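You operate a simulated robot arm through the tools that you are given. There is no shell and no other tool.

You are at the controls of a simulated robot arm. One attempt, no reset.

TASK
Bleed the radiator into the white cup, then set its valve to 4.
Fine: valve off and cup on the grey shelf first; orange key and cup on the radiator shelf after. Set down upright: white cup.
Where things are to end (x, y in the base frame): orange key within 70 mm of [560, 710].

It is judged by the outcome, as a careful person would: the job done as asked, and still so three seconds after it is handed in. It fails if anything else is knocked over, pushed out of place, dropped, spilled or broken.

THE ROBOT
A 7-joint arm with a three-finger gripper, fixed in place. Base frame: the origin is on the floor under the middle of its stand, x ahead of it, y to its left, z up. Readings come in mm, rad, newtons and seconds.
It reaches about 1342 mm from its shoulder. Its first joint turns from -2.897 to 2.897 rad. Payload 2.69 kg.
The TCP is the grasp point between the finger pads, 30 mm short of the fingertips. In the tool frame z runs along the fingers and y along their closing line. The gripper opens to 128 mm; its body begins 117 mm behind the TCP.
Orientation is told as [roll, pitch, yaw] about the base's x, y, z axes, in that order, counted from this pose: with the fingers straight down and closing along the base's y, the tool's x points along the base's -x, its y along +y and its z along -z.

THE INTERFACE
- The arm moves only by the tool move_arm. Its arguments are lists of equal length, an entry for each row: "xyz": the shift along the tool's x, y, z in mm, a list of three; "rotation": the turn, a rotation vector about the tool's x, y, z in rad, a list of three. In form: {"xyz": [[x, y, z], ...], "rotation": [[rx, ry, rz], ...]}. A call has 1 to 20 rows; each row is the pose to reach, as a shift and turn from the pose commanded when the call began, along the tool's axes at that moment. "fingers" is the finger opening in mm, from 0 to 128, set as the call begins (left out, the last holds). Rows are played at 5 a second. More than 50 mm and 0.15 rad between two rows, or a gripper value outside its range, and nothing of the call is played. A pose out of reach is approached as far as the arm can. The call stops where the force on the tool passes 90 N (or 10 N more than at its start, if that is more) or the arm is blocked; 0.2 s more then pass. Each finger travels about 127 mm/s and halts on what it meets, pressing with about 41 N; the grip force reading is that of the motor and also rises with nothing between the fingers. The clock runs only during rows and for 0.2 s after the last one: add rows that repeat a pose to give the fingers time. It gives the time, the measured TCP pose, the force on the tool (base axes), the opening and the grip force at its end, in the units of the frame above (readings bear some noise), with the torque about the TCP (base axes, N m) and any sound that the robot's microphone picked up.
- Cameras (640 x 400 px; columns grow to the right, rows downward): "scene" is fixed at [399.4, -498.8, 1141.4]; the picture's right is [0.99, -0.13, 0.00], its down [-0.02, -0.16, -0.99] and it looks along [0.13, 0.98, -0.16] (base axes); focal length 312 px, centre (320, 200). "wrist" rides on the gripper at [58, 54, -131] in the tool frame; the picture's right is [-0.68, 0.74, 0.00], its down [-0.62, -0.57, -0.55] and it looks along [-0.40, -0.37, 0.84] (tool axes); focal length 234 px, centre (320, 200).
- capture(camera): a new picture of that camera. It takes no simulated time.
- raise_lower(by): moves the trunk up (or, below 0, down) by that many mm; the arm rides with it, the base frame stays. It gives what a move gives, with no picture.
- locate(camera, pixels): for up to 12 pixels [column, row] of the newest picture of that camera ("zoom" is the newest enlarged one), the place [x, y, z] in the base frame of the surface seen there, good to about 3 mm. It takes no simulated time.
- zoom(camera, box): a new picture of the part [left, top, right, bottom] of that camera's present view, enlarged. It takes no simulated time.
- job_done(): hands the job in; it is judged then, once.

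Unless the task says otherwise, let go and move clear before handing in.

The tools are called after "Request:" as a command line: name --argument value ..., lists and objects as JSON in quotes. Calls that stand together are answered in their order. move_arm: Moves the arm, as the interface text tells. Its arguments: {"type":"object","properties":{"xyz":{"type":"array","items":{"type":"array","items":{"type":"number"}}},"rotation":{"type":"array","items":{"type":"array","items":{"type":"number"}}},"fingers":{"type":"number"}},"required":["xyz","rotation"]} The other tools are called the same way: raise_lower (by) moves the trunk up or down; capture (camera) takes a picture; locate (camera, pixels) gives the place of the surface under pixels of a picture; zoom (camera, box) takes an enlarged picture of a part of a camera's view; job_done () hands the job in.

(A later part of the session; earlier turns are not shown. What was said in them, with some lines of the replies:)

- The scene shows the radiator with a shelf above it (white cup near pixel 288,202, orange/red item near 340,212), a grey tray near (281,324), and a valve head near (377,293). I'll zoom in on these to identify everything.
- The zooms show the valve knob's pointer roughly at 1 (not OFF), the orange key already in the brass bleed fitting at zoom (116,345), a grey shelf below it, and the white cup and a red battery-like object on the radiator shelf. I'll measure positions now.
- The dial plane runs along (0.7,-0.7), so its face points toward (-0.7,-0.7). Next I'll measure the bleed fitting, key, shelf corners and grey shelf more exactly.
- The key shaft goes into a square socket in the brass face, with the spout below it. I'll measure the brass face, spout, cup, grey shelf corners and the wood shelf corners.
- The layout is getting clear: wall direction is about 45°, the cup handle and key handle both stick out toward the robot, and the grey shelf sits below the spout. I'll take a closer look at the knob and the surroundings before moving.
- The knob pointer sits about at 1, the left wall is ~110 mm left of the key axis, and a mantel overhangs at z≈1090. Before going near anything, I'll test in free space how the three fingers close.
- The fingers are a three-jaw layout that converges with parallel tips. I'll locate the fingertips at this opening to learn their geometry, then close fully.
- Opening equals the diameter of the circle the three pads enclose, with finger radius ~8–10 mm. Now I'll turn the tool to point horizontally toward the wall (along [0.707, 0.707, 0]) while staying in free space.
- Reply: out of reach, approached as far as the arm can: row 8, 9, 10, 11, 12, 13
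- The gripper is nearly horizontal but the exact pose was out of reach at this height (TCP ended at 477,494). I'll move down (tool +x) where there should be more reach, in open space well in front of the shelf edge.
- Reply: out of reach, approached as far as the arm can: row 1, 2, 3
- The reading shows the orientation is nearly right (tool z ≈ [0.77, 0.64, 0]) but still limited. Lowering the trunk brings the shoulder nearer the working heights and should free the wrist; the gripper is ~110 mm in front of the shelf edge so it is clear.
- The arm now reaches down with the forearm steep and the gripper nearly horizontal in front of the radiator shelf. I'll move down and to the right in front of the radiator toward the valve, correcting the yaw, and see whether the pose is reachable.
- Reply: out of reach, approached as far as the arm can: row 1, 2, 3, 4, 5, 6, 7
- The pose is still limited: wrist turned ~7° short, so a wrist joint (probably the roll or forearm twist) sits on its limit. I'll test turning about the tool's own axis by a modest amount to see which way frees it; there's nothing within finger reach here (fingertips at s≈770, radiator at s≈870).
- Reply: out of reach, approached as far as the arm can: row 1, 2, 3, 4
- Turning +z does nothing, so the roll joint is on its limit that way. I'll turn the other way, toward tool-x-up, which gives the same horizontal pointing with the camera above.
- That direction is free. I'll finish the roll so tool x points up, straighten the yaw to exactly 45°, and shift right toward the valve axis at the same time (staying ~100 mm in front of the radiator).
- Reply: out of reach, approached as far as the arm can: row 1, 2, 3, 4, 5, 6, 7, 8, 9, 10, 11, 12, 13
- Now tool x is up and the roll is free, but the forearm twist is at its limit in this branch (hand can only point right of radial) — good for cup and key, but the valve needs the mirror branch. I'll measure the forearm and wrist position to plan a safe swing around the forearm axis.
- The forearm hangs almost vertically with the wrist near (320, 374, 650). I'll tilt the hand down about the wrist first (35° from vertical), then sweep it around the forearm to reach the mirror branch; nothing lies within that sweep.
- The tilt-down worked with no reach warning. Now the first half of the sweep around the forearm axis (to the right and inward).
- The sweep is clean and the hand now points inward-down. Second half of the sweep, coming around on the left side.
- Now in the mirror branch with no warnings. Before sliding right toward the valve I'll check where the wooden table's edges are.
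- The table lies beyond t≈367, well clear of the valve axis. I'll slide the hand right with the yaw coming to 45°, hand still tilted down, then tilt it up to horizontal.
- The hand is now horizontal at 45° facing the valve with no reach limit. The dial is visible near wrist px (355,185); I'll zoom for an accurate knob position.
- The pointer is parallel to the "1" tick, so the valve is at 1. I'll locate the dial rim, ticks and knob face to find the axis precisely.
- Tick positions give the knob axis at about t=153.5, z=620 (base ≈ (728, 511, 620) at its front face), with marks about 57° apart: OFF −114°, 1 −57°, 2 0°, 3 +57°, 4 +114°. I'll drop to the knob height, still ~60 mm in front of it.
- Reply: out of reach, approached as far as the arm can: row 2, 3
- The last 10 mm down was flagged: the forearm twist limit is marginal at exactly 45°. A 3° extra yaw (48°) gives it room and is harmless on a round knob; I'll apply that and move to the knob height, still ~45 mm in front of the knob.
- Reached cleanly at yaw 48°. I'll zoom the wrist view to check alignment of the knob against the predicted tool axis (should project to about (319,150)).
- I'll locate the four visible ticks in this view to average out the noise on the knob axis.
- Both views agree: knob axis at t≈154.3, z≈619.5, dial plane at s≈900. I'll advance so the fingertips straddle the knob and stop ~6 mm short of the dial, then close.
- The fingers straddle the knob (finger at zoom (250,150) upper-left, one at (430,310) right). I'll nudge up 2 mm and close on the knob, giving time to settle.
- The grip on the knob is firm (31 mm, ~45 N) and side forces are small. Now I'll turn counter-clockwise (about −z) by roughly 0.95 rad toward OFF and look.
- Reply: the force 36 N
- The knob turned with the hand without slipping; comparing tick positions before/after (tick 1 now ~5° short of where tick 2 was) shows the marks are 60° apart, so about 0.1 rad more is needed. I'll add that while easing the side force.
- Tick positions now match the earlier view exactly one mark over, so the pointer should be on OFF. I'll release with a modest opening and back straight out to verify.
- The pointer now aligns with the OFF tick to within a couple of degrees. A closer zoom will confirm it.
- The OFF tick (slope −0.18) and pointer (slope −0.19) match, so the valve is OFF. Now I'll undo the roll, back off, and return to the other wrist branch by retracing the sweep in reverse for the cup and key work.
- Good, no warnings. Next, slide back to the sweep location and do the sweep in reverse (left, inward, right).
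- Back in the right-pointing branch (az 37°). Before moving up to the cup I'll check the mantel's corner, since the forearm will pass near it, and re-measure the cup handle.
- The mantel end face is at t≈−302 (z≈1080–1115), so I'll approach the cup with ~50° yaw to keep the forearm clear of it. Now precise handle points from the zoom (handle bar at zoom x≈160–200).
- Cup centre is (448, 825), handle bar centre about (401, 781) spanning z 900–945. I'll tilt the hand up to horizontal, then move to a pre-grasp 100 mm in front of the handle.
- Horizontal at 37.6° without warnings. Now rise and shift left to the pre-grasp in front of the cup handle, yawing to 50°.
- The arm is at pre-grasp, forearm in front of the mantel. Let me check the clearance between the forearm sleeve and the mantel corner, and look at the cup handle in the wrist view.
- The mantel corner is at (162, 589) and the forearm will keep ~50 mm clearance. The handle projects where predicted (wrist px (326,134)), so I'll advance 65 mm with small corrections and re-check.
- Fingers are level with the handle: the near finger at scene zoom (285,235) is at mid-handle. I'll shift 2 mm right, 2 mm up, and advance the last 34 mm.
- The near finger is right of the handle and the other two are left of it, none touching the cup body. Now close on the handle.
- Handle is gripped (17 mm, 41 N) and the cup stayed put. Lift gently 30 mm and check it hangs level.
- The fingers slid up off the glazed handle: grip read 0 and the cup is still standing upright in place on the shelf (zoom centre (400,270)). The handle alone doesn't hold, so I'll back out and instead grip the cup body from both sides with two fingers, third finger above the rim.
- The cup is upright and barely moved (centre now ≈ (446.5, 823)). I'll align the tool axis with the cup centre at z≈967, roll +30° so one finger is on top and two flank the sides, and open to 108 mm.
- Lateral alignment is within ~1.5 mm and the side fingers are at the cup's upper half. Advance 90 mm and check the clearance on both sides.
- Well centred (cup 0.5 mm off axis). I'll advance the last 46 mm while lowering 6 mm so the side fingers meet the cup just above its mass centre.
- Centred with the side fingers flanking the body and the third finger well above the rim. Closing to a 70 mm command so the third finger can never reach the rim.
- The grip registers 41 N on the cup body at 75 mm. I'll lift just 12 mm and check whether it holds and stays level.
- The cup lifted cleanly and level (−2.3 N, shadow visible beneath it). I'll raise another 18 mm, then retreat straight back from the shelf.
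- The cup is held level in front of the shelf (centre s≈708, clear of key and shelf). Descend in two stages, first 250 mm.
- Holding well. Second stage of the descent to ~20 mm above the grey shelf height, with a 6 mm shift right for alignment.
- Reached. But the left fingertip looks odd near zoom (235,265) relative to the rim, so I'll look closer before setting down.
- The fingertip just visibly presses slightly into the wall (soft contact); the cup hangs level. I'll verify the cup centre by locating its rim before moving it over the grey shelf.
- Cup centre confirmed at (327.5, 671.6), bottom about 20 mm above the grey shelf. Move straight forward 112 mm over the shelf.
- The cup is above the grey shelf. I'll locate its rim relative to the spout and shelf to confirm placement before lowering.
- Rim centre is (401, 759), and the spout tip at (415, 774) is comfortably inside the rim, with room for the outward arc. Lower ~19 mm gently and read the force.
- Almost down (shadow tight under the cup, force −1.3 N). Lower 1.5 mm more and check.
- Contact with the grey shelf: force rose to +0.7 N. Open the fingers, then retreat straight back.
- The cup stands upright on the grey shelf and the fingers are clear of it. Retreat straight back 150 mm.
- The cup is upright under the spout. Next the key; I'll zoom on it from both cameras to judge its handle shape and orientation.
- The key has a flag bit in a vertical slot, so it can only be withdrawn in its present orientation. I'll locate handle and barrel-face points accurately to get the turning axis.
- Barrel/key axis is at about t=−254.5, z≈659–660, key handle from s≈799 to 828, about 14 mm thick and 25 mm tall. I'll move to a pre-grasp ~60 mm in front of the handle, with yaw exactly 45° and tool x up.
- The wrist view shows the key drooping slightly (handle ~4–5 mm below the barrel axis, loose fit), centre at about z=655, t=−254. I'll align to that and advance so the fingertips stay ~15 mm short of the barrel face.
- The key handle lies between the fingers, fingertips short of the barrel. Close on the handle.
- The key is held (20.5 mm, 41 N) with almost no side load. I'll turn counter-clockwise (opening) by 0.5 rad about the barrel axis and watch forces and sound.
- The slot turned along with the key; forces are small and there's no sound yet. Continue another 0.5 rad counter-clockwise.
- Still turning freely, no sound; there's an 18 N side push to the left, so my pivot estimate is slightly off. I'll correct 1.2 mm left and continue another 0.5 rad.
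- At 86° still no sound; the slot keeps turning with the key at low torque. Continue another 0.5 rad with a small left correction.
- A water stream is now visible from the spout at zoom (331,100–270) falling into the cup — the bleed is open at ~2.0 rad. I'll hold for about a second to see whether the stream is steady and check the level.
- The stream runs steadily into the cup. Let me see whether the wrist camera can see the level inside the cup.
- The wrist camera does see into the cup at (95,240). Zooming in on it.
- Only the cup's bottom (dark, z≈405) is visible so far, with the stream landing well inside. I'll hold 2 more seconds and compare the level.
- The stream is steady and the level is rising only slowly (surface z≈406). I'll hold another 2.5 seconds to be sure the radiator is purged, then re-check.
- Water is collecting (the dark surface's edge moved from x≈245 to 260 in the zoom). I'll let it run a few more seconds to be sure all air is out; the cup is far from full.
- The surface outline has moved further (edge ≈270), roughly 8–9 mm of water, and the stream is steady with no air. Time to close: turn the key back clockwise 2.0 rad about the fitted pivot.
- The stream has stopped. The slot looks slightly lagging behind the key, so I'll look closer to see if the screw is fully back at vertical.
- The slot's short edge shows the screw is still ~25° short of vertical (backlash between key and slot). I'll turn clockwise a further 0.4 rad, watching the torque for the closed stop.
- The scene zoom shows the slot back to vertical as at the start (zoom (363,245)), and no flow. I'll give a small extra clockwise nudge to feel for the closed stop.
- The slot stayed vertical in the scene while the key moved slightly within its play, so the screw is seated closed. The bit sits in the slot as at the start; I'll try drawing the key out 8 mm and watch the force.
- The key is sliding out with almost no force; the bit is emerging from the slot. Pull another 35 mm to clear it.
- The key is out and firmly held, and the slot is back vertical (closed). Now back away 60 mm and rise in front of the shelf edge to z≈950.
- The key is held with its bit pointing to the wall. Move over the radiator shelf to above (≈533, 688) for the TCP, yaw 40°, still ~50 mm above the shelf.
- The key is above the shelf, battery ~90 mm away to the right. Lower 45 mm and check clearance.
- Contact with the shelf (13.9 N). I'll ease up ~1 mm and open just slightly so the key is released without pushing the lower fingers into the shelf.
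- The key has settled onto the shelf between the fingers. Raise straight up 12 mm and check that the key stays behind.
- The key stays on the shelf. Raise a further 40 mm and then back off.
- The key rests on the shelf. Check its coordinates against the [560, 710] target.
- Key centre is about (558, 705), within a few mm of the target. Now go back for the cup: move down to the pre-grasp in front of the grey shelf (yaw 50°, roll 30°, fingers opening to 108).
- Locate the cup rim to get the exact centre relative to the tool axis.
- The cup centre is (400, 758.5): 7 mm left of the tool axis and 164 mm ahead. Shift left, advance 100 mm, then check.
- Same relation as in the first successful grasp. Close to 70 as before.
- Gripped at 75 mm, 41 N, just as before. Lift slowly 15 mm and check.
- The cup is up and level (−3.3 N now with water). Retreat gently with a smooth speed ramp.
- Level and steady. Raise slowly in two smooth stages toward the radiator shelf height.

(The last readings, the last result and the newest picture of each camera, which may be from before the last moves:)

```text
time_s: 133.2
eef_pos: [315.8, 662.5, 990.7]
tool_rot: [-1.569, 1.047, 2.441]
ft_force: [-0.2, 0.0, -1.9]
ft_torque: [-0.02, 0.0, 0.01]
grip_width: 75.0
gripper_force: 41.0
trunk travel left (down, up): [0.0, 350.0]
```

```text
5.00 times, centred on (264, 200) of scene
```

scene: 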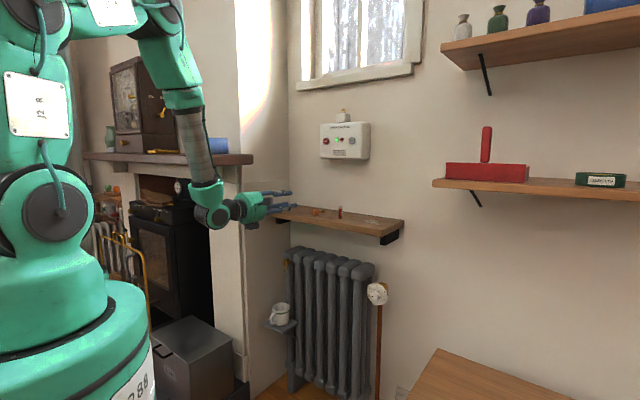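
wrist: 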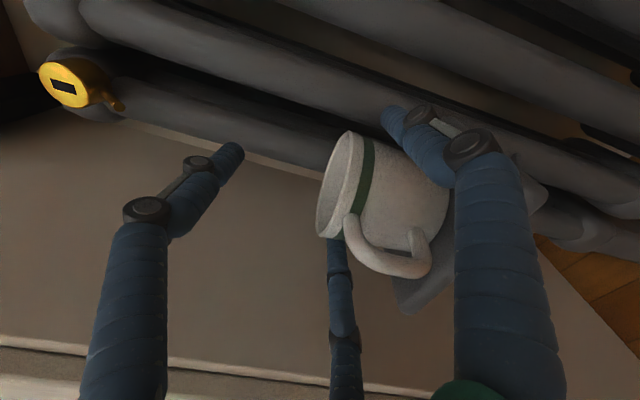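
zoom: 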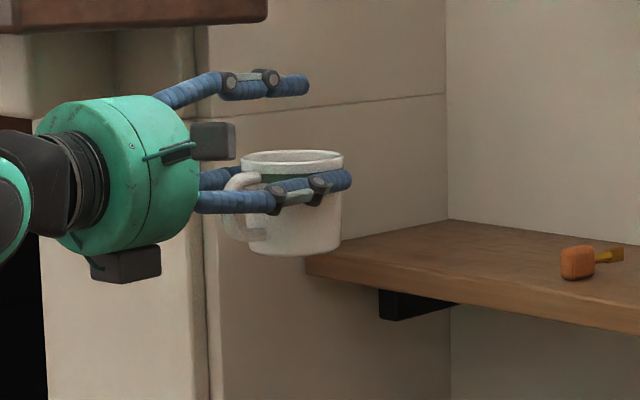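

The cup bottom is ~29 mm above the shelf top. Move it smoothly forward 180 mm over the shelf (to about (440, 810)), far from the key and battery.

Request:
move_arm --xyz '[[0, 0, 3], [0, 0, 9], [0, 0, 18], [0, 0, 30], [0, 0, 43], [0, 0, 56], [0, 0, 69], [0, 0, 82], [0, 0, 95], [0, 0, 108], [0, 0, 121], [0, 0, 134], [0, 0, 147], [0, 0, 158], [0, 0, 167], [0, 0, 174], [0, 0, 178], [0, 0, 180], [0, 0, 180]]' --rotation '[[0, 0, 0], [0, 0, 0], [0, 0, 0], [0, 0, 0], [0, 0, 0], [0, 0, 0], [0, 0, 0], [0, 0, 0], [0, 0, 0], [0, 0, 0], [0, 0, 0], [0, 0, 0], [0, 0, 0], [0, 0, 0], [0, 0, 0], [0, 0, 0], [0, 0, 0], [0, 0, 0], [0, 0, 0]]'

Request:
zoom --camera "scene" --box '[230, 160, 342, 230]'

```text
time_s: 137.2
eef_pos: [433.2, 800.4, 990.8]
tool_rot: [-1.568, 1.047, 2.442]
ft_force: [0.3, 0.4, -2.6]
ft_torque: [0.01, 0.01, -0.03]
grip_width: 75.2
gripper_force: 40.6
trunk travel left (down, up): [0.0, 350.0]
```

```text
5.71 times, centred on (286, 195) of scene
```

zoom: 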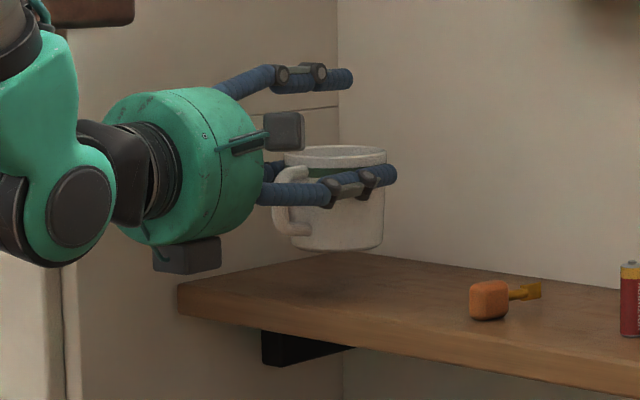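

Over the shelf. Lower 26 mm smoothly, then feel for contact.

Request:
move_arm --xyz '[[-2.6, 1.5, 0], [-6.9, 4, 0], [-12.1, 7, 0], [-16.5, 9.5, 0], [-20, 11.5, 0], [-22.5, 13, 0], [-22.5, 13, 0]]' --rotation '[[0, 0, 0], [0, 0, 0], [0, 0, 0], [0, 0, 0], [0, 0, 0], [0, 0, 0], [0, 0, 0]]'

Request:
move_arm --xyz '[[-0.9, 0.5, 0], [-1.7, 1, 0], [-1.7, 1, 0]]' --rotation '[[0, 0, 0], [0, 0, 0], [0, 0, 0]]'

Request:
zoom --camera "scene" --box '[258, 180, 322, 220]'

```text
time_s: 138.8
eef_pos: [432.7, 800.3, 964.0]
tool_rot: [-1.569, 1.047, 2.443]
ft_force: [0.2, -0.7, -1.3]
ft_torque: [-0.01, 0.01, -0.03]
grip_width: 74.8
gripper_force: 40.9
trunk travel left (down, up): [0.0, 350.0]
```

```text
time_s: 139.6
eef_pos: [432.3, 799.9, 961.4]
tool_rot: [-1.569, 1.048, 2.443]
ft_force: [-0.1, -0.5, -2.4]
ft_torque: [0.01, 0.04, -0.02]
grip_width: 75.1
gripper_force: 41.1
trunk travel left (down, up): [0.0, 350.0]
```

```text
10.00 times, centred on (290, 200) of scene
```

zoom: 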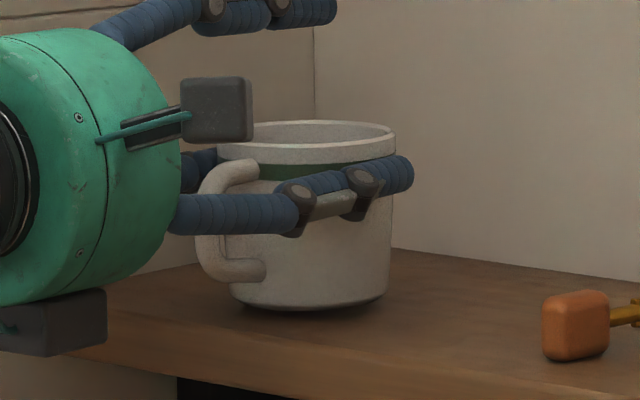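

Request:
move_arm --xyz '[[-0.7, 0.4, 0], [-1.3, 0.75, 0], [-1.3, 0.75, 0]]' --rotation '[[0, 0, 0], [0, 0, 0], [0, 0, 0]]'

```text
time_s: 140.3
eef_pos: [433.6, 800.1, 960.8]
tool_rot: [-1.567, 1.046, 2.44]
ft_force: [0.3, -0.3, -1.4]
ft_torque: [-0.02, 0.02, -0.02]
grip_width: 74.7
gripper_force: 41.0
trunk travel left (down, up): [0.0, 350.0]
```

Request:
move_arm --xyz '[[-0.7, 0.4, 0], [-1.3, 0.75, 0], [-1.3, 0.75, 0]]' --rotation '[[0, 0, 0], [0, 0, 0], [0, 0, 0]]'

Request:
zoom --camera "scene" --box '[258, 180, 322, 220]'

Request:
locate --camera "zoom" --pixels '[[310, 305], [310, 318], [250, 300], [370, 300], [375, 312], [245, 312]]'

```text
time_s: 141.2
eef_pos: [433.1, 801.3, 958.8]
tool_rot: [-1.569, 1.046, 2.442]
ft_force: [-0.5, -0.1, -2.7]
ft_torque: [0.0, 0.0, 0.02]
grip_width: 74.8
gripper_force: 41.0
trunk travel left (down, up): [0.0, 350.0]
```

```text
10.00 times, centred on (290, 200) of scene
```

zoom: 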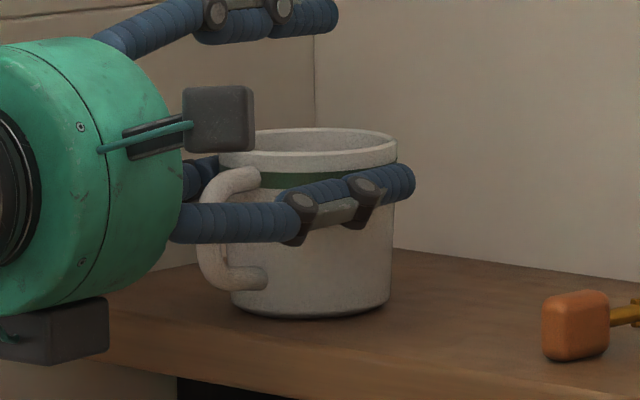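

```text
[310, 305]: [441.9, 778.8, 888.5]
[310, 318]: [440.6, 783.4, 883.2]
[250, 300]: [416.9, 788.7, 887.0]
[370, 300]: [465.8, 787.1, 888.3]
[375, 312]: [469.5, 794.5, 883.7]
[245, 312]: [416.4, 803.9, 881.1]
```

Request:
move_arm --xyz '[[-0.5, 0.3, 0], [-1.1, 0.6, 0], [-1.1, 0.6, 0]]' --rotation '[[0, 0, 0], [0, 0, 0], [0, 0, 0]]'

```text
time_s: 141.9
eef_pos: [433.6, 800.1, 957.9]
tool_rot: [-1.567, 1.047, 2.44]
ft_force: [-0.4, 0.1, -1.2]
ft_torque: [0.01, 0.0, -0.02]
grip_width: 74.8
gripper_force: 41.0
trunk travel left (down, up): [0.0, 350.0]
```

Request:
move_arm --xyz '[[-0.5, 0.3, 0], [-1.1, 0.6, 0], [-1.1, 0.6, 0]]' --rotation '[[0, 0, 0], [0, 0, 0], [0, 0, 0]]'

Request:
zoom --camera "scene" --box '[258, 180, 322, 220]'

```text
time_s: 142.8
eef_pos: [433.5, 799.3, 958.0]
tool_rot: [-1.571, 1.049, 2.439]
ft_force: [2.6, 1.0, 5.6]
ft_torque: [0.13, -0.07, -0.03]
grip_width: 75.0
gripper_force: 41.4
trunk travel left (down, up): [0.0, 350.0]
```

```text
10.00 times, centred on (290, 200) of scene
```

zoom: 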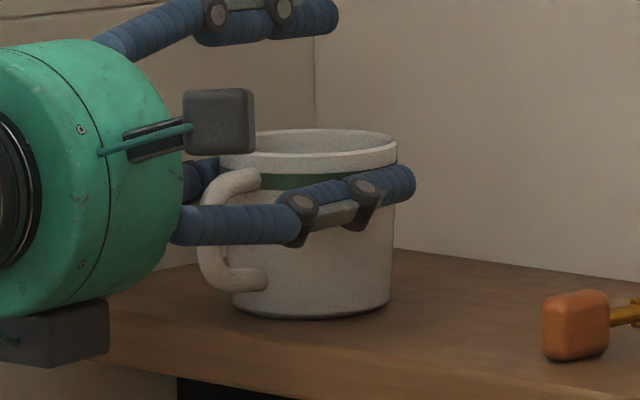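

Contact (+5.6 N): the cup is standing on the shelf. Open the fingers.

Request:
move_arm --xyz '[[0.4, -0.25, 0], [0.4, -0.25, 0], [0.4, -0.25, 0], [0.4, -0.25, 0]]' --rotation '[[0, 0, 0], [0, 0, 0], [0, 0, 0], [0, 0, 0]]' --fingers 108

Request:
zoom --camera "scene" --box '[258, 180, 322, 220]'

Request:
capture --camera "wrist"

```text
time_s: 143.8
eef_pos: [433.1, 800.0, 956.8]
tool_rot: [-1.569, 1.046, 2.442]
ft_force: [0.0, -0.8, -0.1]
ft_torque: [0.01, 0.02, 0.05]
grip_width: 108.1
gripper_force: 0.0
trunk travel left (down, up): [0.0, 350.0]
```

```text
10.00 times, centred on (290, 200) of scene
```

zoom: 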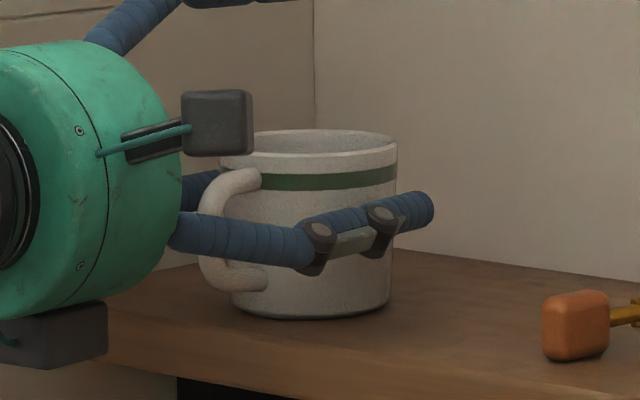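

```text
taken
```

wrist: 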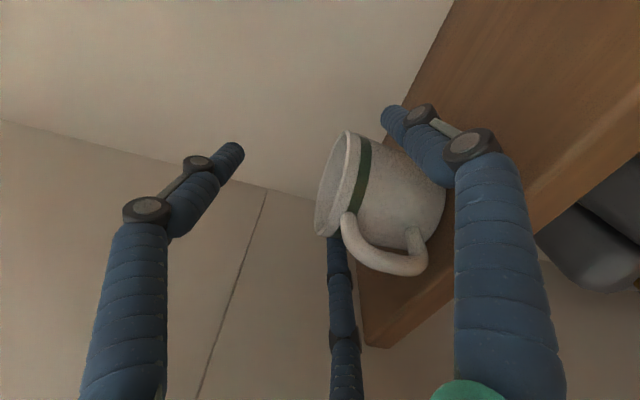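

The cup is upright on the radiator shelf and free. Retreat straight back 170 mm.

Request:
move_arm --xyz '[[0, 0, -10], [0, 0, -30], [0, 0, -60], [0, 0, -95], [0, 0, -130], [0, 0, -170], [0, 0, -170]]' --rotation '[[0, 0, 0], [0, 0, 0], [0, 0, 0], [0, 0, 0], [0, 0, 0], [0, 0, 0], [0, 0, 0]]'

Request:
capture --camera "scene"

Request:
zoom --camera "scene" --box '[250, 175, 350, 235]'

```text
time_s: 145.3
eef_pos: [326.8, 670.6, 959.6]
tool_rot: [-1.569, 1.048, 2.439]
ft_force: [0.1, -0.1, 0.0]
ft_torque: [-0.01, 0.02, 0.0]
grip_width: 108.0
gripper_force: 0.0
trunk travel left (down, up): [0.0, 350.0]
```

```text
taken
```

scene: 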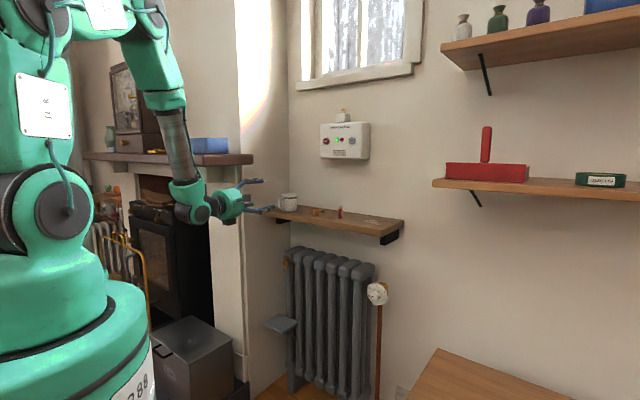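

```text
6.40 times, centred on (300, 205) of scene
```

zoom: 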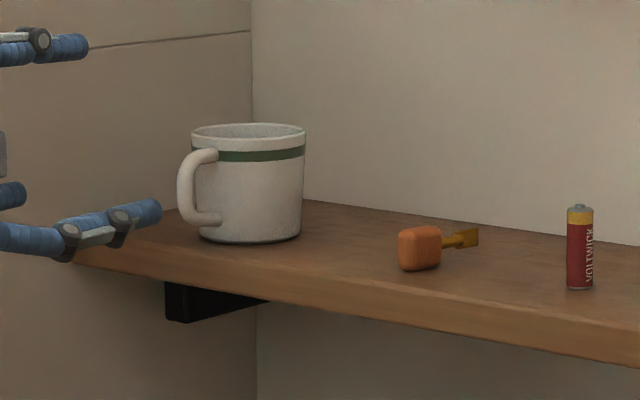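

Cup and key are both on the radiator shelf, battery undisturbed. Now for the valve: return to the sweep location (unrolling and yawing to 37.5°) to change wrist branch again.

Request:
move_arm --xyz '[[-16.4, 39.1, 1], [-32.8, 78.3, 1.9], [-49.3, 117.4, 2.9], [-65.7, 156.6, 3.9], [-82.1, 195.7, 4.8], [-98.5, 234.9, 5.8], [-115, 274, 6.8], [-131.4, 313.2, 7.7], [-147.8, 352.3, 8.7], [-147.8, 352.3, 8.7]]' --rotation '[[-0.0231, 0.0062, -0.0579], [-0.0462, 0.0124, -0.1159], [-0.0693, 0.0186, -0.1738], [-0.0924, 0.0248, -0.2318], [-0.1156, 0.0309, -0.2897], [-0.1387, 0.0371, -0.3477], [-0.1618, 0.0433, -0.4056], [-0.1849, 0.0495, -0.4636], [-0.208, 0.0557, -0.5215], [-0.208, 0.0557, -0.5215]]' --fingers 48

Request:
capture --camera "scene"

```text
time_s: 147.6
eef_pos: [502.5, 526.1, 650.0]
tool_rot: [1.056, 1.57, -1.431]
ft_force: [-0.1, -0.4, -0.8]
ft_torque: [0.0, 0.03, -0.03]
grip_width: 48.0
gripper_force: 0.1
trunk travel left (down, up): [0.0, 350.0]
```

```text
taken
```

scene: 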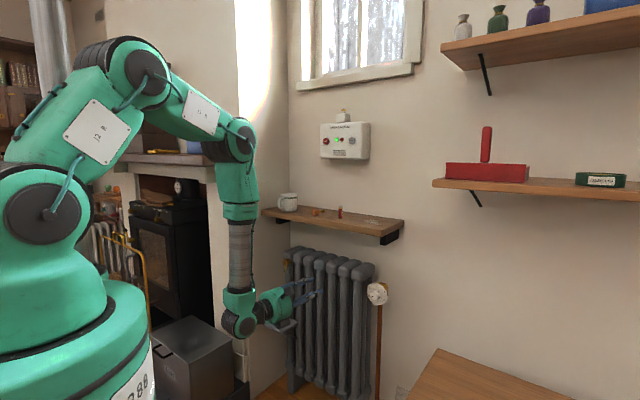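

At the sweep location with az 37.5°. Repeat the known sequence: tilt down, then sweep around.

Request:
move_arm --xyz '[[-34.4, 0, -2.4], [-68.2, 0, -9.4], [-100.7, 0, -21], [-131.4, 0, -37], [-159.6, 0, -57], [-185, 0, -80.9], [-206.4, 0, -107.5]]' --rotation '[[0, -0.137, 0], [0, -0.274, 0], [0, -0.411, 0], [0, -0.548, 0], [0, -0.685, 0], [0, -0.822, 0], [0, -0.96, 0]]'

Request:
move_arm --xyz '[[-1.2, 20.9, -0.9], [-4.9, 41.4, -3.5], [-11.0, 60.9, -7.7], [-19.4, 79.2, -13.6], [-29.8, 95.9, -20.8], [-42.1, 110.5, -29.4], [-55.9, 122.8, -39.2], [-71.1, 132.6, -49.8], [-87.3, 139.5, -61.1], [-104.1, 143.5, -72.9], [-121.3, 144.6, -84.9], [-138.3, 142.5, -96.9], [-155, 137.5, -108.5], [-170.9, 129.6, -119.6], [-185.6, 119, -130], [-199, 105.9, -139.3], [-210.7, 90.5, -147.5], [-220.5, 73.3, -154.4], [-228.1, 54.5, -159.7], [-233.4, 34.6, -163.4]]' --rotation '[[-0.0832, 0, 0.1188], [-0.1665, 0, 0.2375], [-0.2497, 0, 0.3563], [-0.3329, 0, 0.475], [-0.4162, 0, 0.5938], [-0.4994, 0, 0.7125], [-0.5826, 0, 0.8313], [-0.6658, 0, 0.95], [-0.7491, 0, 1.0688], [-0.8323, 0, 1.1876], [-0.9155, 0, 1.3063], [-0.9988, 0, 1.4251], [-1.082, 0, 1.5438], [-1.1652, 0, 1.6626], [-1.2485, 0, 1.7813], [-1.3317, 0, 1.9001], [-1.4149, 0, 2.0188], [-1.4981, 0, 2.1376], [-1.5814, 0, 2.2563], [-1.6646, 0, 2.3751]]'

```text
time_s: 149.2
eef_pos: [419.2, 463.1, 446.6]
tool_rot: [0.0, 0.608, -2.484]
ft_force: [-0.3, 0.0, 0.0]
ft_torque: [0.0, -0.02, 0.01]
grip_width: 47.8
gripper_force: 0.1
trunk travel left (down, up): [0.0, 350.0]
```

```text
time_s: 153.3
eef_pos: [216.6, 262.9, 445.7]
tool_rot: [0.001, 0.614, 0.895]
ft_force: [0.1, -0.3, -0.3]
ft_torque: [0.02, 0.01, 0.04]
grip_width: 48.2
gripper_force: 0.0
trunk travel left (down, up): [0.0, 350.0]
```

Clean so far; second half of the sweep.

Request:
move_arm --xyz '[[-1.2, 20.9, -0.9], [-4.9, 41.4, -3.5], [-11.0, 60.9, -7.7], [-19.4, 79.2, -13.6], [-29.8, 95.9, -20.8], [-42.1, 110.5, -29.4], [-55.9, 122.8, -39.2], [-71.1, 132.6, -49.8], [-87.3, 139.5, -61.1], [-104.1, 143.5, -72.9], [-121.3, 144.6, -84.9], [-138.3, 142.5, -96.9], [-155, 137.5, -108.5], [-170.9, 129.6, -119.6], [-185.6, 119, -130], [-199, 105.9, -139.3], [-210.7, 90.5, -147.5], [-220.5, 73.3, -154.4], [-228.1, 54.5, -159.7], [-233.4, 34.6, -163.4]]' --rotation '[[-0.0832, 0, 0.1188], [-0.1665, 0, 0.2375], [-0.2497, 0, 0.3563], [-0.3329, 0, 0.475], [-0.4162, 0, 0.5938], [-0.4994, 0, 0.7125], [-0.5826, 0, 0.8313], [-0.6658, 0, 0.95], [-0.7491, 0, 1.0688], [-0.8323, 0, 1.1876], [-0.9155, 0, 1.3063], [-0.9988, 0, 1.4251], [-1.082, 0, 1.5438], [-1.1652, 0, 1.6626], [-1.2485, 0, 1.7813], [-1.3317, 0, 1.9001], [-1.4149, 0, 2.0188], [-1.4981, 0, 2.1376], [-1.5814, 0, 2.2563], [-1.6646, 0, 2.3751]]'

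```text
time_s: 157.6
eef_pos: [366.3, 504.1, 445.3]
tool_rot: [-0.001, 0.607, -2.005]
ft_force: [0.3, -0.5, -1.3]
ft_torque: [-0.01, 0.08, 0.0]
grip_width: 48.1
gripper_force: 0.1
trunk travel left (down, up): [0.0, 350.0]
```

Now in the left branch. Slide right toward the valve and tilt up as before.

Request:
move_arm --xyz '[[-0.5, 41.8, -9.1], [-1, 83.5, -18.2], [-1.6, 125.3, -27.3], [-2.1, 167, -36.4], [-2.6, 208.8, -45.5], [-3.1, 250.5, -54.6], [-3.1, 250.5, -54.6]]' --rotation '[[-0.0335, 0, 0.048], [-0.067, 0, 0.096], [-0.1005, 0, 0.144], [-0.134, 0, 0.192], [-0.1675, 0, 0.24], [-0.201, 0, 0.288], [-0.201, 0, 0.288]]'

Request:
move_arm --xyz '[[34.4, 0, -2.4], [68.2, 0, -9.4], [100.7, 0, -21], [131.4, 0, -37], [159.6, 0, -57], [185, 0, -80.9], [206.4, 0, -107.5], [206.4, 0, -107.5]]' --rotation '[[0, 0.137, 0], [0, 0.274, 0], [0, 0.411, 0], [0, 0.548, 0], [0, 0.685, 0], [0, 0.822, 0], [0, 0.96, 0], [0, 0.96, 0]]'

Request:
capture --camera "scene"

```text
time_s: 159.2
eef_pos: [576.8, 371.5, 486.9]
tool_rot: [0.0, 0.609, -2.356]
ft_force: [-0.1, -0.2, 0.3]
ft_torque: [0.0, -0.02, 0.0]
grip_width: 47.9
gripper_force: 0.0
trunk travel left (down, up): [0.0, 350.0]
```

```text
time_s: 160.9
eef_pos: [655.8, 447.0, 694.2]
tool_rot: [-0.948, 1.57, 2.986]
ft_force: [0.0, 0.6, -0.1]
ft_torque: [-0.03, 0.02, 0.02]
grip_width: 48.1
gripper_force: 0.1
trunk travel left (down, up): [0.0, 350.0]
```

```text
taken
```

scene: 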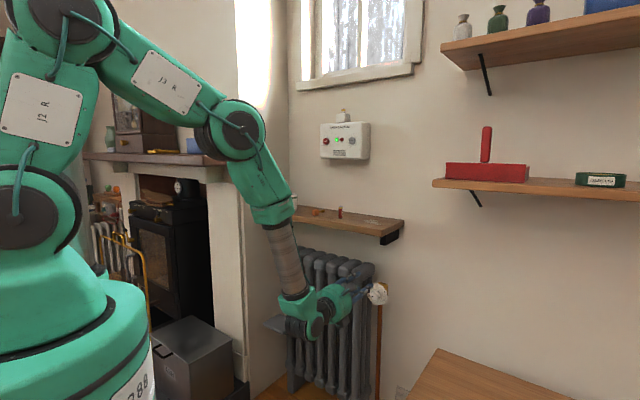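

Horizontal again in front of the valve. Move to the knob height with 48° yaw, 75 mm in front of the knob.

Request:
move_arm --xyz '[[-25, 4, 7], [-50, 7.5, 13], [-74.2, 11.2, 20.1], [-74.2, 11.2, 20.1]]' --rotation '[[0.02, 0, 0], [0.035, 0, 0], [0.046, 0, 0], [0.046, 0, 0]]'

Request:
zoom --camera "wrist" --box '[272, 80, 368, 180]'

```text
time_s: 161.9
eef_pos: [677.2, 452.0, 621.0]
tool_rot: [-0.657, 1.571, -2.968]
ft_force: [-0.1, 0.1, -0.1]
ft_torque: [-0.02, 0.0, 0.01]
grip_width: 48.2
gripper_force: 0.1
trunk travel left (down, up): [0.0, 350.0]
```

```text
4.00 times, centred on (320, 130) of wrist
```

zoom: 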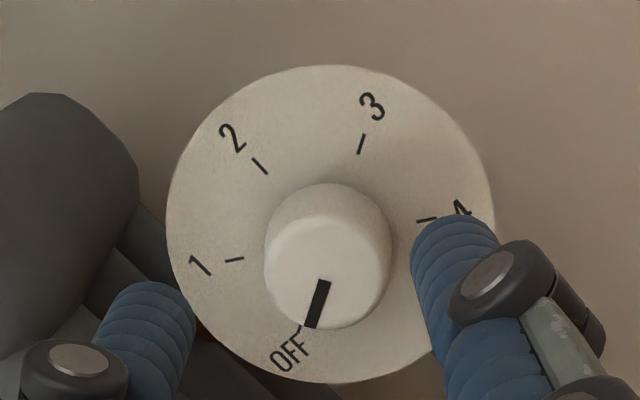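

Pointer confirmed at OFF. To allow a single 240° clockwise turn, I'll pre-roll the hand counter-clockwise about 2.05 rad here in free space.

Request:
move_arm --xyz '[[0, 0, 0], [0, 0, 0], [0, 0, 0], [0, 0, 0], [0, 0, 0], [0, 0, 0], [0, 0, 0], [0, 0, 0], [0, 0, 0], [0, 0, 0], [0, 0, 0], [0, 0, 0], [0, 0, 0], [0, 0, 0], [0, 0, 0]]' --rotation '[[0, 0, -0.14], [0, 0, -0.28], [0, 0, -0.42], [0, 0, -0.56], [0, 0, -0.7], [0, 0, -0.84], [0, 0, -0.98], [0, 0, -1.12], [0, 0, -1.26], [0, 0, -1.4], [0, 0, -1.54], [0, 0, -1.68], [0, 0, -1.82], [0, 0, -1.96], [0, 0, -2.06]]' --fingers 54

Request:
capture --camera "wrist"

Request:
zoom --camera "scene" --box '[300, 250, 412, 330]'

```text
time_s: 165.2
eef_pos: [677.4, 452.3, 622.2]
tool_rot: [1.57, -0.49, -0.735]
ft_force: [-0.4, -0.7, 0.1]
ft_torque: [0.02, 0.03, -0.04]
grip_width: 54.0
gripper_force: 0.1
trunk travel left (down, up): [0.0, 350.0]
```

```text
taken
```

wrist: 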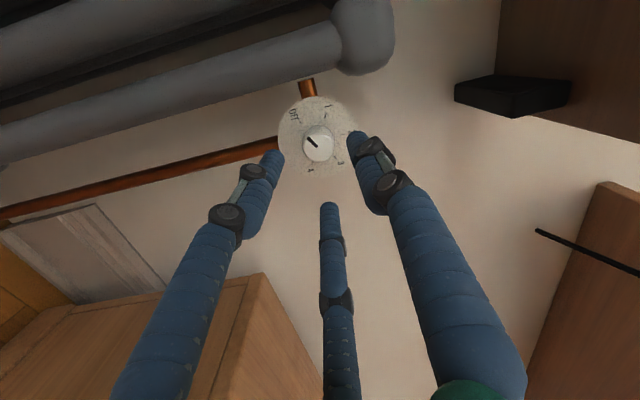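

```text
5.00 times, centred on (356, 290) of scene
```

zoom: 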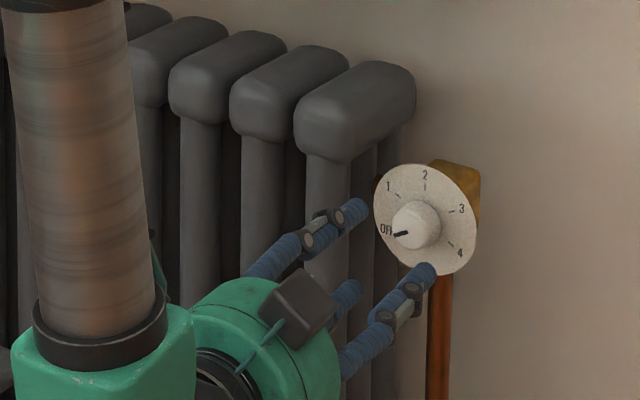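

Roll reached with no limit. Advance onto the knob with a 1.5 mm downward correction.

Request:
move_arm --xyz '[[0.5, -0.5, 20], [1, -1.1, 40], [1, -1.1, 55], [1, -1.1, 65], [1, -1.1, 65]]' --rotation '[[0, 0, 0], [0, 0, 0], [0, 0, 0], [0, 0, 0], [0, 0, 0]]' --fingers 54

Request:
zoom --camera "wrist" --box '[240, 90, 400, 190]'

Request:
zoom --camera "scene" --box '[348, 272, 404, 307]'

```text
time_s: 166.3
eef_pos: [719.6, 501.1, 618.9]
tool_rot: [1.57, -0.489, -0.736]
ft_force: [0.4, 0.4, 0.0]
ft_torque: [0.0, 0.01, 0.05]
grip_width: 54.0
gripper_force: 0.0
trunk travel left (down, up): [0.0, 350.0]
```

```text
4.00 times, centred on (320, 140) of wrist
```

zoom: 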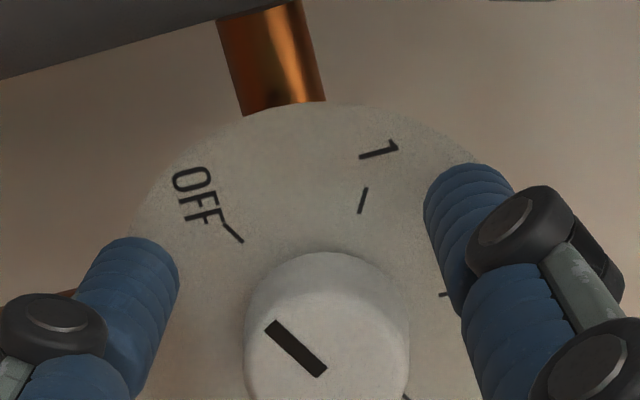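

```text
11.43 times, centred on (376, 290) of scene
```

zoom: 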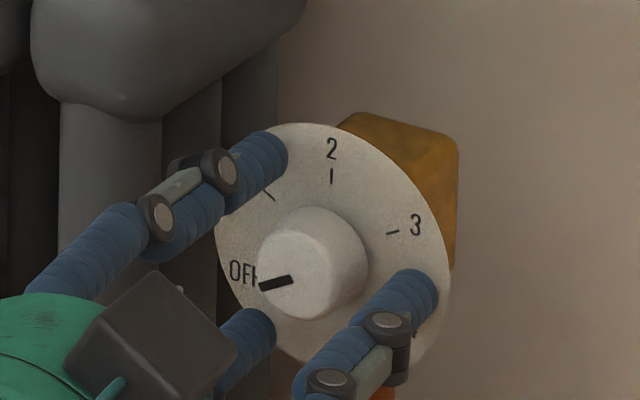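

Fingers straddle the knob. Close on it.

Request:
move_arm --xyz '[[-0.5, 0.9, 0], [-0.5, 0.9, 0], [-0.5, 0.9, 0], [-0.5, 0.9, 0]]' --rotation '[[0, 0, 0], [0, 0, 0], [0, 0, 0], [0, 0, 0]]' --fingers 15

Request:
zoom --camera "wrist" --box '[240, 90, 400, 190]'

```text
time_s: 167.3
eef_pos: [721.1, 500.5, 619.7]
tool_rot: [1.57, -0.486, -0.74]
ft_force: [22.4, -18.1, -7.1]
ft_torque: [-0.26, 0.23, -1.16]
grip_width: 31.2
gripper_force: 45.2
trunk travel left (down, up): [0.0, 350.0]
```

```text
4.00 times, centred on (320, 140) of wrist
```

zoom: 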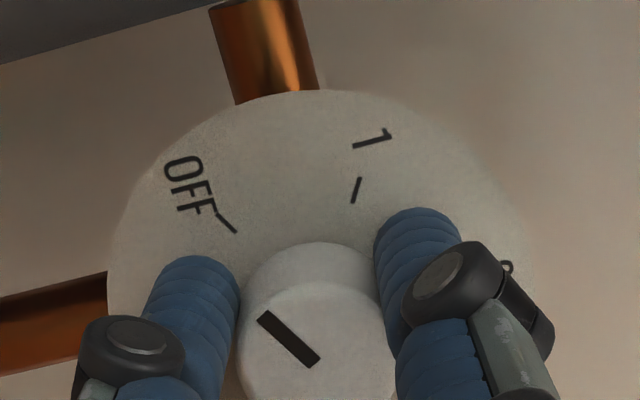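

Grip is firm; a 29 N sideways push says the tool is ~1.3 mm left of the knob axis. I'll correct and start turning clockwise 2.1 rad.

Request:
move_arm --xyz '[[-0.96, -0.96, 0], [-0.96, -0.96, 0], [-0.96, -0.96, 0]]' --rotation '[[0, 0, 0], [0, 0, 0], [0, 0, 0.05]]'

Request:
move_arm --xyz '[[0, 0, 0], [0, 0, 0], [0, 0, 0], [0, 0, 0], [0, 0, 0], [0, 0, 0], [0, 0, 0], [0, 0, 0]]' --rotation '[[0, 0, 0.13], [0, 0, 0.26], [0, 0, 0.39], [0, 0, 0.52], [0, 0, 0.65], [0, 0, 0.78], [0, 0, 0.91], [0, 0, 1.0]]'

Request:
zoom --camera "wrist" --box '[240, 90, 400, 190]'

Request:
zoom --camera "scene" --box '[348, 272, 404, 307]'

```text
time_s: 168.2
eef_pos: [720.7, 499.4, 620.2]
tool_rot: [1.568, -0.44, -0.735]
ft_force: [2.9, -10.9, -2.1]
ft_torque: [0.38, -0.41, -0.5]
grip_width: 31.3
gripper_force: 44.7
trunk travel left (down, up): [0.0, 350.0]
```

```text
time_s: 169.9
eef_pos: [721.1, 499.8, 620.0]
tool_rot: [1.566, 0.563, -0.737]
ft_force: [-15.3, 20.4, -4.9]
ft_torque: [0.0, 0.02, 0.15]
grip_width: 31.4
gripper_force: 44.6
trunk travel left (down, up): [0.0, 350.0]
```

```text
4.00 times, centred on (320, 140) of wrist
```

zoom: 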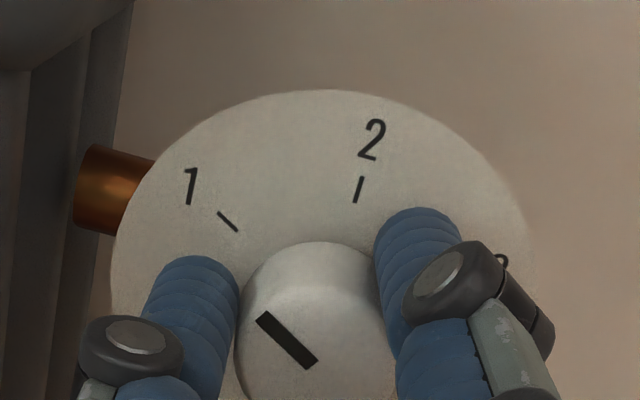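

```text
11.43 times, centred on (376, 290) of scene
```

zoom: 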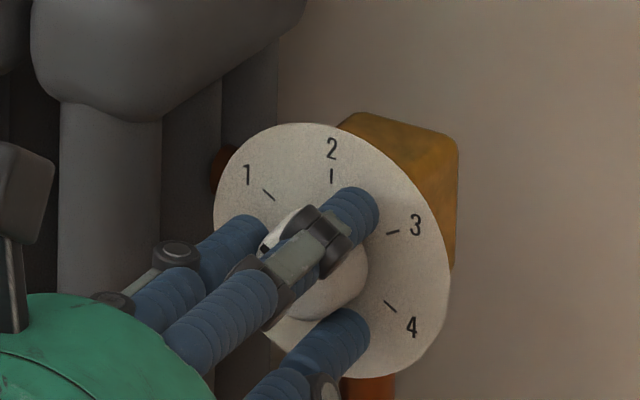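

No slip: pointer now parallels the "1" tick after 1.05 rad. Continue clockwise, easing ~0.8 mm left.

Request:
move_arm --xyz '[[0.68, -0.43, 0], [0.68, -0.43, 0], [0.68, -0.43, 0], [0.68, -0.43, 0], [0.68, -0.43, 0], [0.68, -0.43, 0], [0.68, -0.43, 0], [0.68, -0.43, 0]]' --rotation '[[0, 0, 0.13], [0, 0, 0.26], [0, 0, 0.39], [0, 0, 0.52], [0, 0, 0.65], [0, 0, 0.78], [0, 0, 0.91], [0, 0, 1.04]]'

Request:
zoom --camera "wrist" --box '[240, 90, 400, 190]'

```text
time_s: 171.8
eef_pos: [722.4, 499.1, 620.6]
tool_rot: [-1.487, 1.538, 2.49]
ft_force: [1.1, 22.1, -13.7]
ft_torque: [0.23, -0.26, -0.03]
grip_width: 31.2
gripper_force: 45.0
trunk travel left (down, up): [0.0, 350.0]
```

```text
4.00 times, centred on (320, 140) of wrist
```

zoom: 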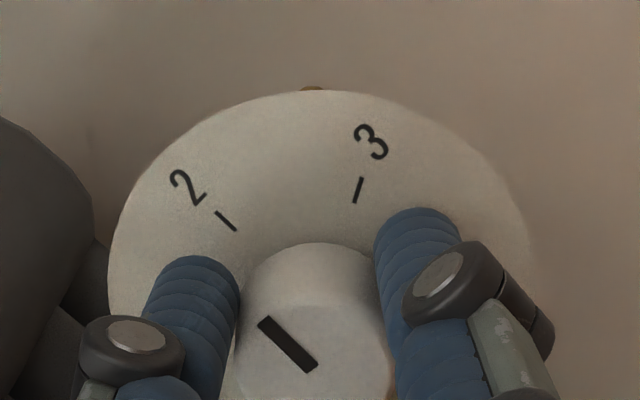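

At "2" now. Continue another 60° clockwise.

Request:
move_arm --xyz '[[-0.5, -0.5, 0], [-0.5, -0.5, 0], [-0.5, -0.5, 0], [-0.5, -0.5, 0], [-0.5, -0.5, 0], [-0.5, -0.5, 0], [-0.5, -0.5, 0], [-0.5, -0.5, 0]]' --rotation '[[0, 0, 0.13], [0, 0, 0.26], [0, 0, 0.39], [0, 0, 0.52], [0, 0, 0.65], [0, 0, 0.78], [0, 0, 0.91], [0, 0, 1.05]]'

Request:
zoom --camera "wrist" --box '[240, 90, 400, 190]'

```text
time_s: 173.6
eef_pos: [719.4, 500.2, 620.5]
tool_rot: [-1.569, 0.489, 2.406]
ft_force: [-8.3, -3.8, -4.2]
ft_torque: [0.43, -0.4, -0.21]
grip_width: 31.3
gripper_force: 45.2
trunk travel left (down, up): [0.0, 350.0]
```

```text
4.00 times, centred on (320, 140) of wrist
```

zoom: 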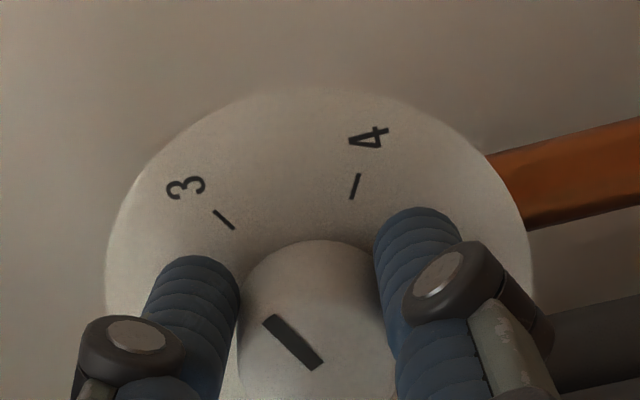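

At "3". Final 60° to "4".

Request:
move_arm --xyz '[[0, 0, 0], [0, 0, 0], [0, 0, 0], [0, 0, 0], [0, 0, 0], [0, 0, 0], [0, 0, 0], [0, 0, 0], [0, 0, 0]]' --rotation '[[0, 0, 0.13], [0, 0, 0.26], [0, 0, 0.39], [0, 0, 0.52], [0, 0, 0.65], [0, 0, 0.78], [0, 0, 0.91], [0, 0, 1.05], [0, 0, 1.05]]'

Request:
zoom --camera "wrist" --box '[240, 90, 400, 190]'

Request:
zoom --camera "scene" --box '[348, 272, 404, 307]'

```text
time_s: 175.6
eef_pos: [721.0, 498.6, 620.1]
tool_rot: [-1.569, -0.561, 2.402]
ft_force: [-0.1, 1.5, -0.8]
ft_torque: [-0.4, -0.29, 0.06]
grip_width: 31.0
gripper_force: 44.9
trunk travel left (down, up): [0.0, 350.0]
```

```text
4.00 times, centred on (320, 140) of wrist
```

zoom: 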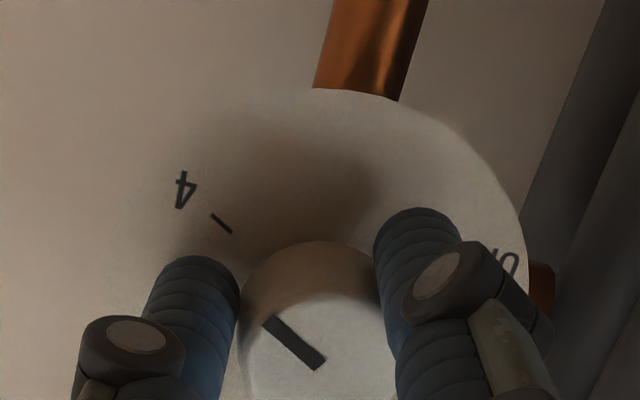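

```text
11.43 times, centred on (376, 290) of scene
```

zoom: 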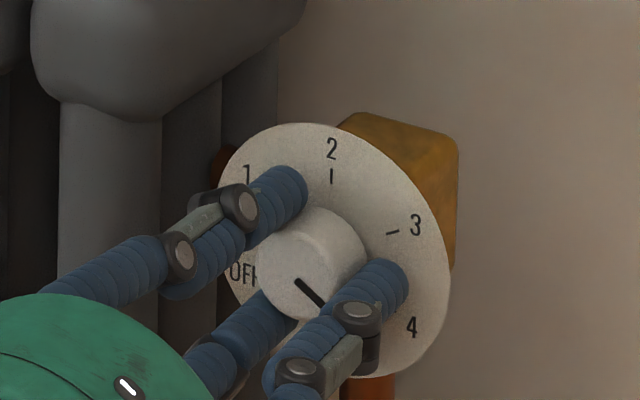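

The pointer now parallels the "4" tick. Release with a modest opening, back out and verify.

Request:
move_arm --xyz '[[0, 0, 0], [0, 0, 0], [0, 0, -20], [0, 0, -50], [0, 0, -85], [0, 0, -85]]' --rotation '[[0, 0, 0], [0, 0, 0], [0, 0, 0], [0, 0, 0], [0, 0, 0], [0, 0, 0]]' --fingers 48

Request:
capture --camera "wrist"

Request:
zoom --camera "wrist" --box '[288, 110, 352, 160]'

Request:
zoom --camera "scene" --box '[348, 272, 404, 307]'

```text
time_s: 176.9
eef_pos: [664.8, 437.9, 618.0]
tool_rot: [-1.57, -0.559, 2.403]
ft_force: [0.1, 0.4, -0.5]
ft_torque: [0.02, 0.01, -0.01]
grip_width: 47.9
gripper_force: 0.0
trunk travel left (down, up): [0.0, 350.0]
```

```text
taken
```

wrist: 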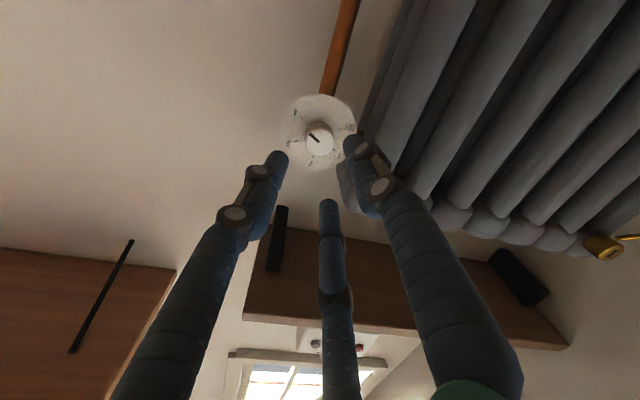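

```text
8.00 times, centred on (320, 135) of wrist
```

zoom: 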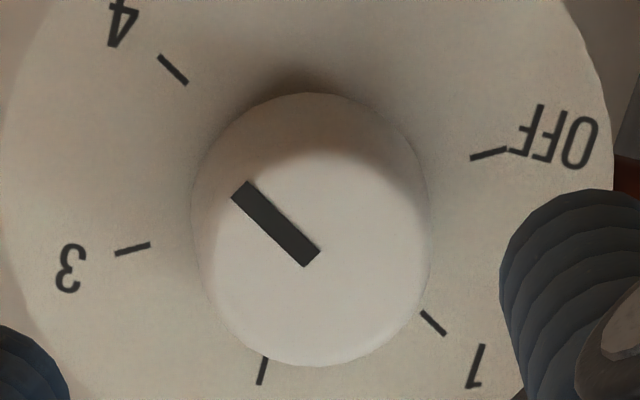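

```text
11.43 times, centred on (376, 290) of scene
```

zoom: 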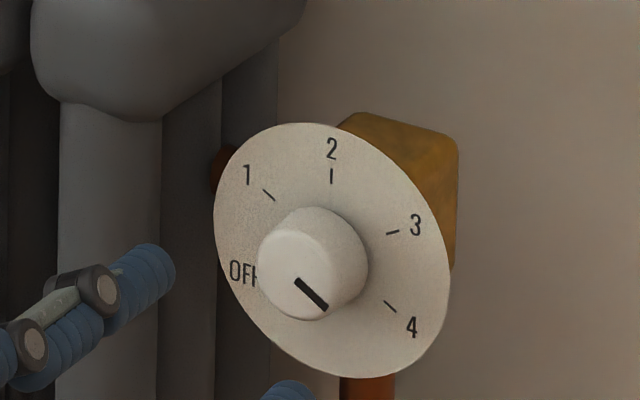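

The pointer lies exactly on the "4" tick in both views. I'll back the hand further away and do a final check of the whole scene.

Request:
move_arm --xyz '[[0, 0, -40], [0, 0, -80], [0, 0, -120], [0, 0, -120]]' --rotation '[[0, 0, 0], [0, 0, 0], [0, 0, 0], [0, 0, 0]]'

Request:
capture --camera "scene"

Request:
zoom --camera "scene" --box '[250, 180, 410, 280]'

Request:
zoom --camera "scene" --box '[250, 245, 330, 345]'

```text
time_s: 177.9
eef_pos: [583.3, 347.7, 617.2]
tool_rot: [-1.57, -0.559, 2.403]
ft_force: [-0.2, 0.5, -0.4]
ft_torque: [0.02, -0.04, -0.01]
grip_width: 48.0
gripper_force: 0.0
trunk travel left (down, up): [0.0, 350.0]
```

```text
taken
```

scene: 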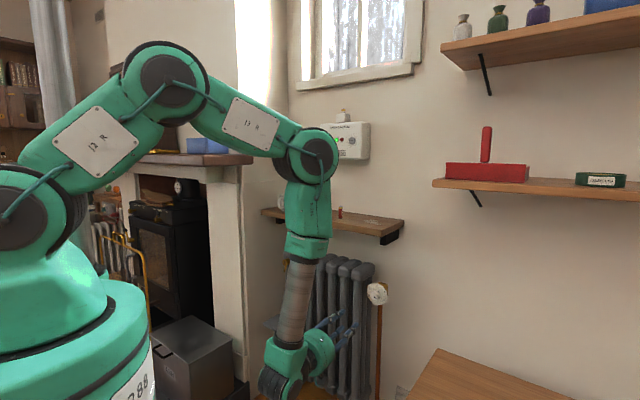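

```text
4.00 times, centred on (330, 230) of scene
```

zoom: 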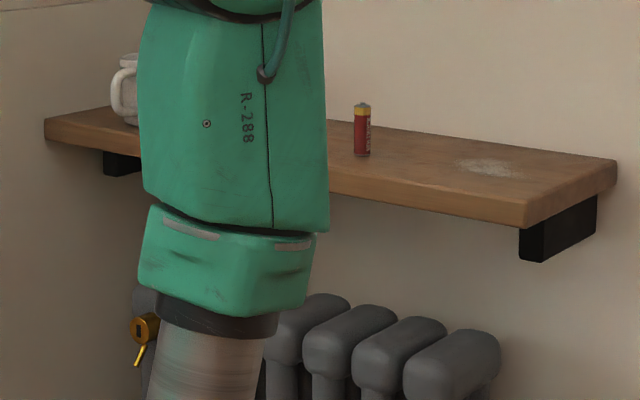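

```text
4.00 times, centred on (290, 295) of scene
```

zoom: 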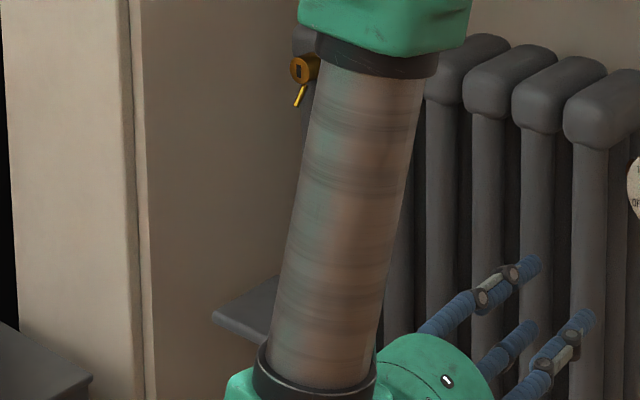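

The forearm blocks the view of the shelf. I'll shift the arm right and up in free space for a clear final look.

Request:
move_arm --xyz '[[21.2, -36.8, -5], [42.4, -73.7, -10], [63.6, -110.5, -15], [84.8, -147.3, -20], [84.8, -147.3, -20]]' --rotation '[[0, 0, 0], [0, 0, 0], [0, 0, 0], [0, 0, 0], [0, 0, 0]]'

Request:
capture --camera "scene"

Request:
zoom --camera "scene" --box '[250, 175, 410, 275]'

Request:
zoom --camera "scene" --box '[260, 245, 324, 345]'

```text
time_s: 179.2
eef_pos: [680.0, 236.0, 700.4]
tool_rot: [-1.569, -0.562, 2.404]
ft_force: [0.2, 0.0, -0.2]
ft_torque: [0.02, -0.02, 0.03]
grip_width: 48.2
gripper_force: 0.0
trunk travel left (down, up): [0.0, 350.0]
```

```text
taken
```

scene: 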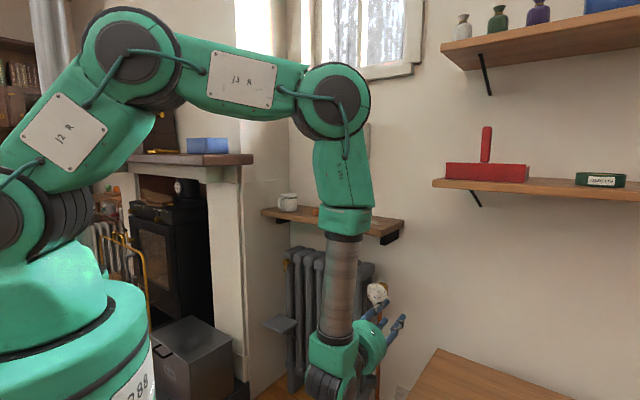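

```text
4.00 times, centred on (330, 225) of scene
```

zoom: 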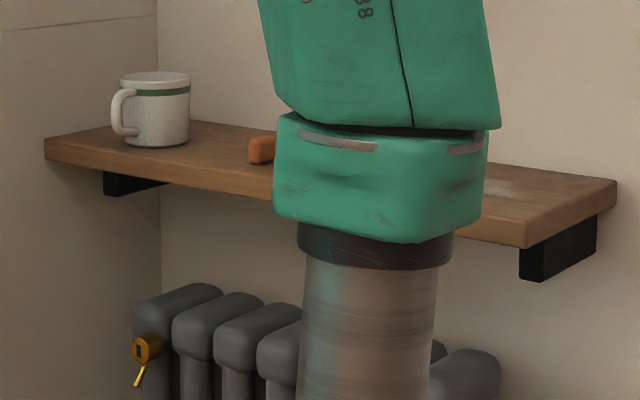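

```text
4.00 times, centred on (292, 295) of scene
```

zoom: 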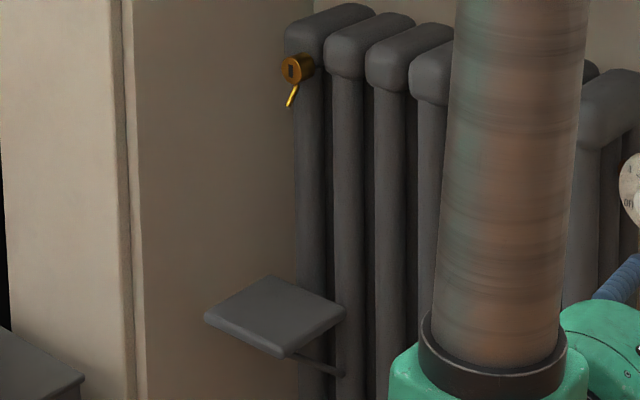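

Final checks:
- **Cup:** standing upright on the radiator shelf.
- **Key:** on the shelf at about (558, 705).
- **Bleed:** slot is vertical, and there is no drip over the dry grey shelf.
- **Valve:** pointer on 4.
- **Hand:** empty and clear.

Handing in.

Request:
job_done

```text
The job is handed in.
```

The radiator is bled into the white cup and its valve is set to 4. I've handed the job in, and no verdict has come back yet.

- **Valve off:** I found the valve at 1, not off, and turned it to OFF before bleeding. At the end I set it to 4, and both cameras show the pointer on the mark.
- **Bleeding:** I set the cup on the grey shelf and opened the bleed screw with the key. It ran a steady stream for about ten seconds. I saw no water outside the cup, and the level came up by roughly a centimetre. The microphone picked up no hiss, so I judged it by the stream alone. I closed the screw until the slot was vertical again, as it was at the start, and saw no drip afterwards.
- **Key and cup:** The orange key is on the radiator shelf at about (558, 705), a few millimetres from your target. The cup is on the same shelf, standing upright with its water in it.
- **One slip:** My first try at lifting the cup, by its handle, slid off. The cup stayed upright and barely moved. After that I gripped it by the body.

The red battery on the shelf was still standing when I last had a clear view of it. The arm blocked part of it in the last pictures.
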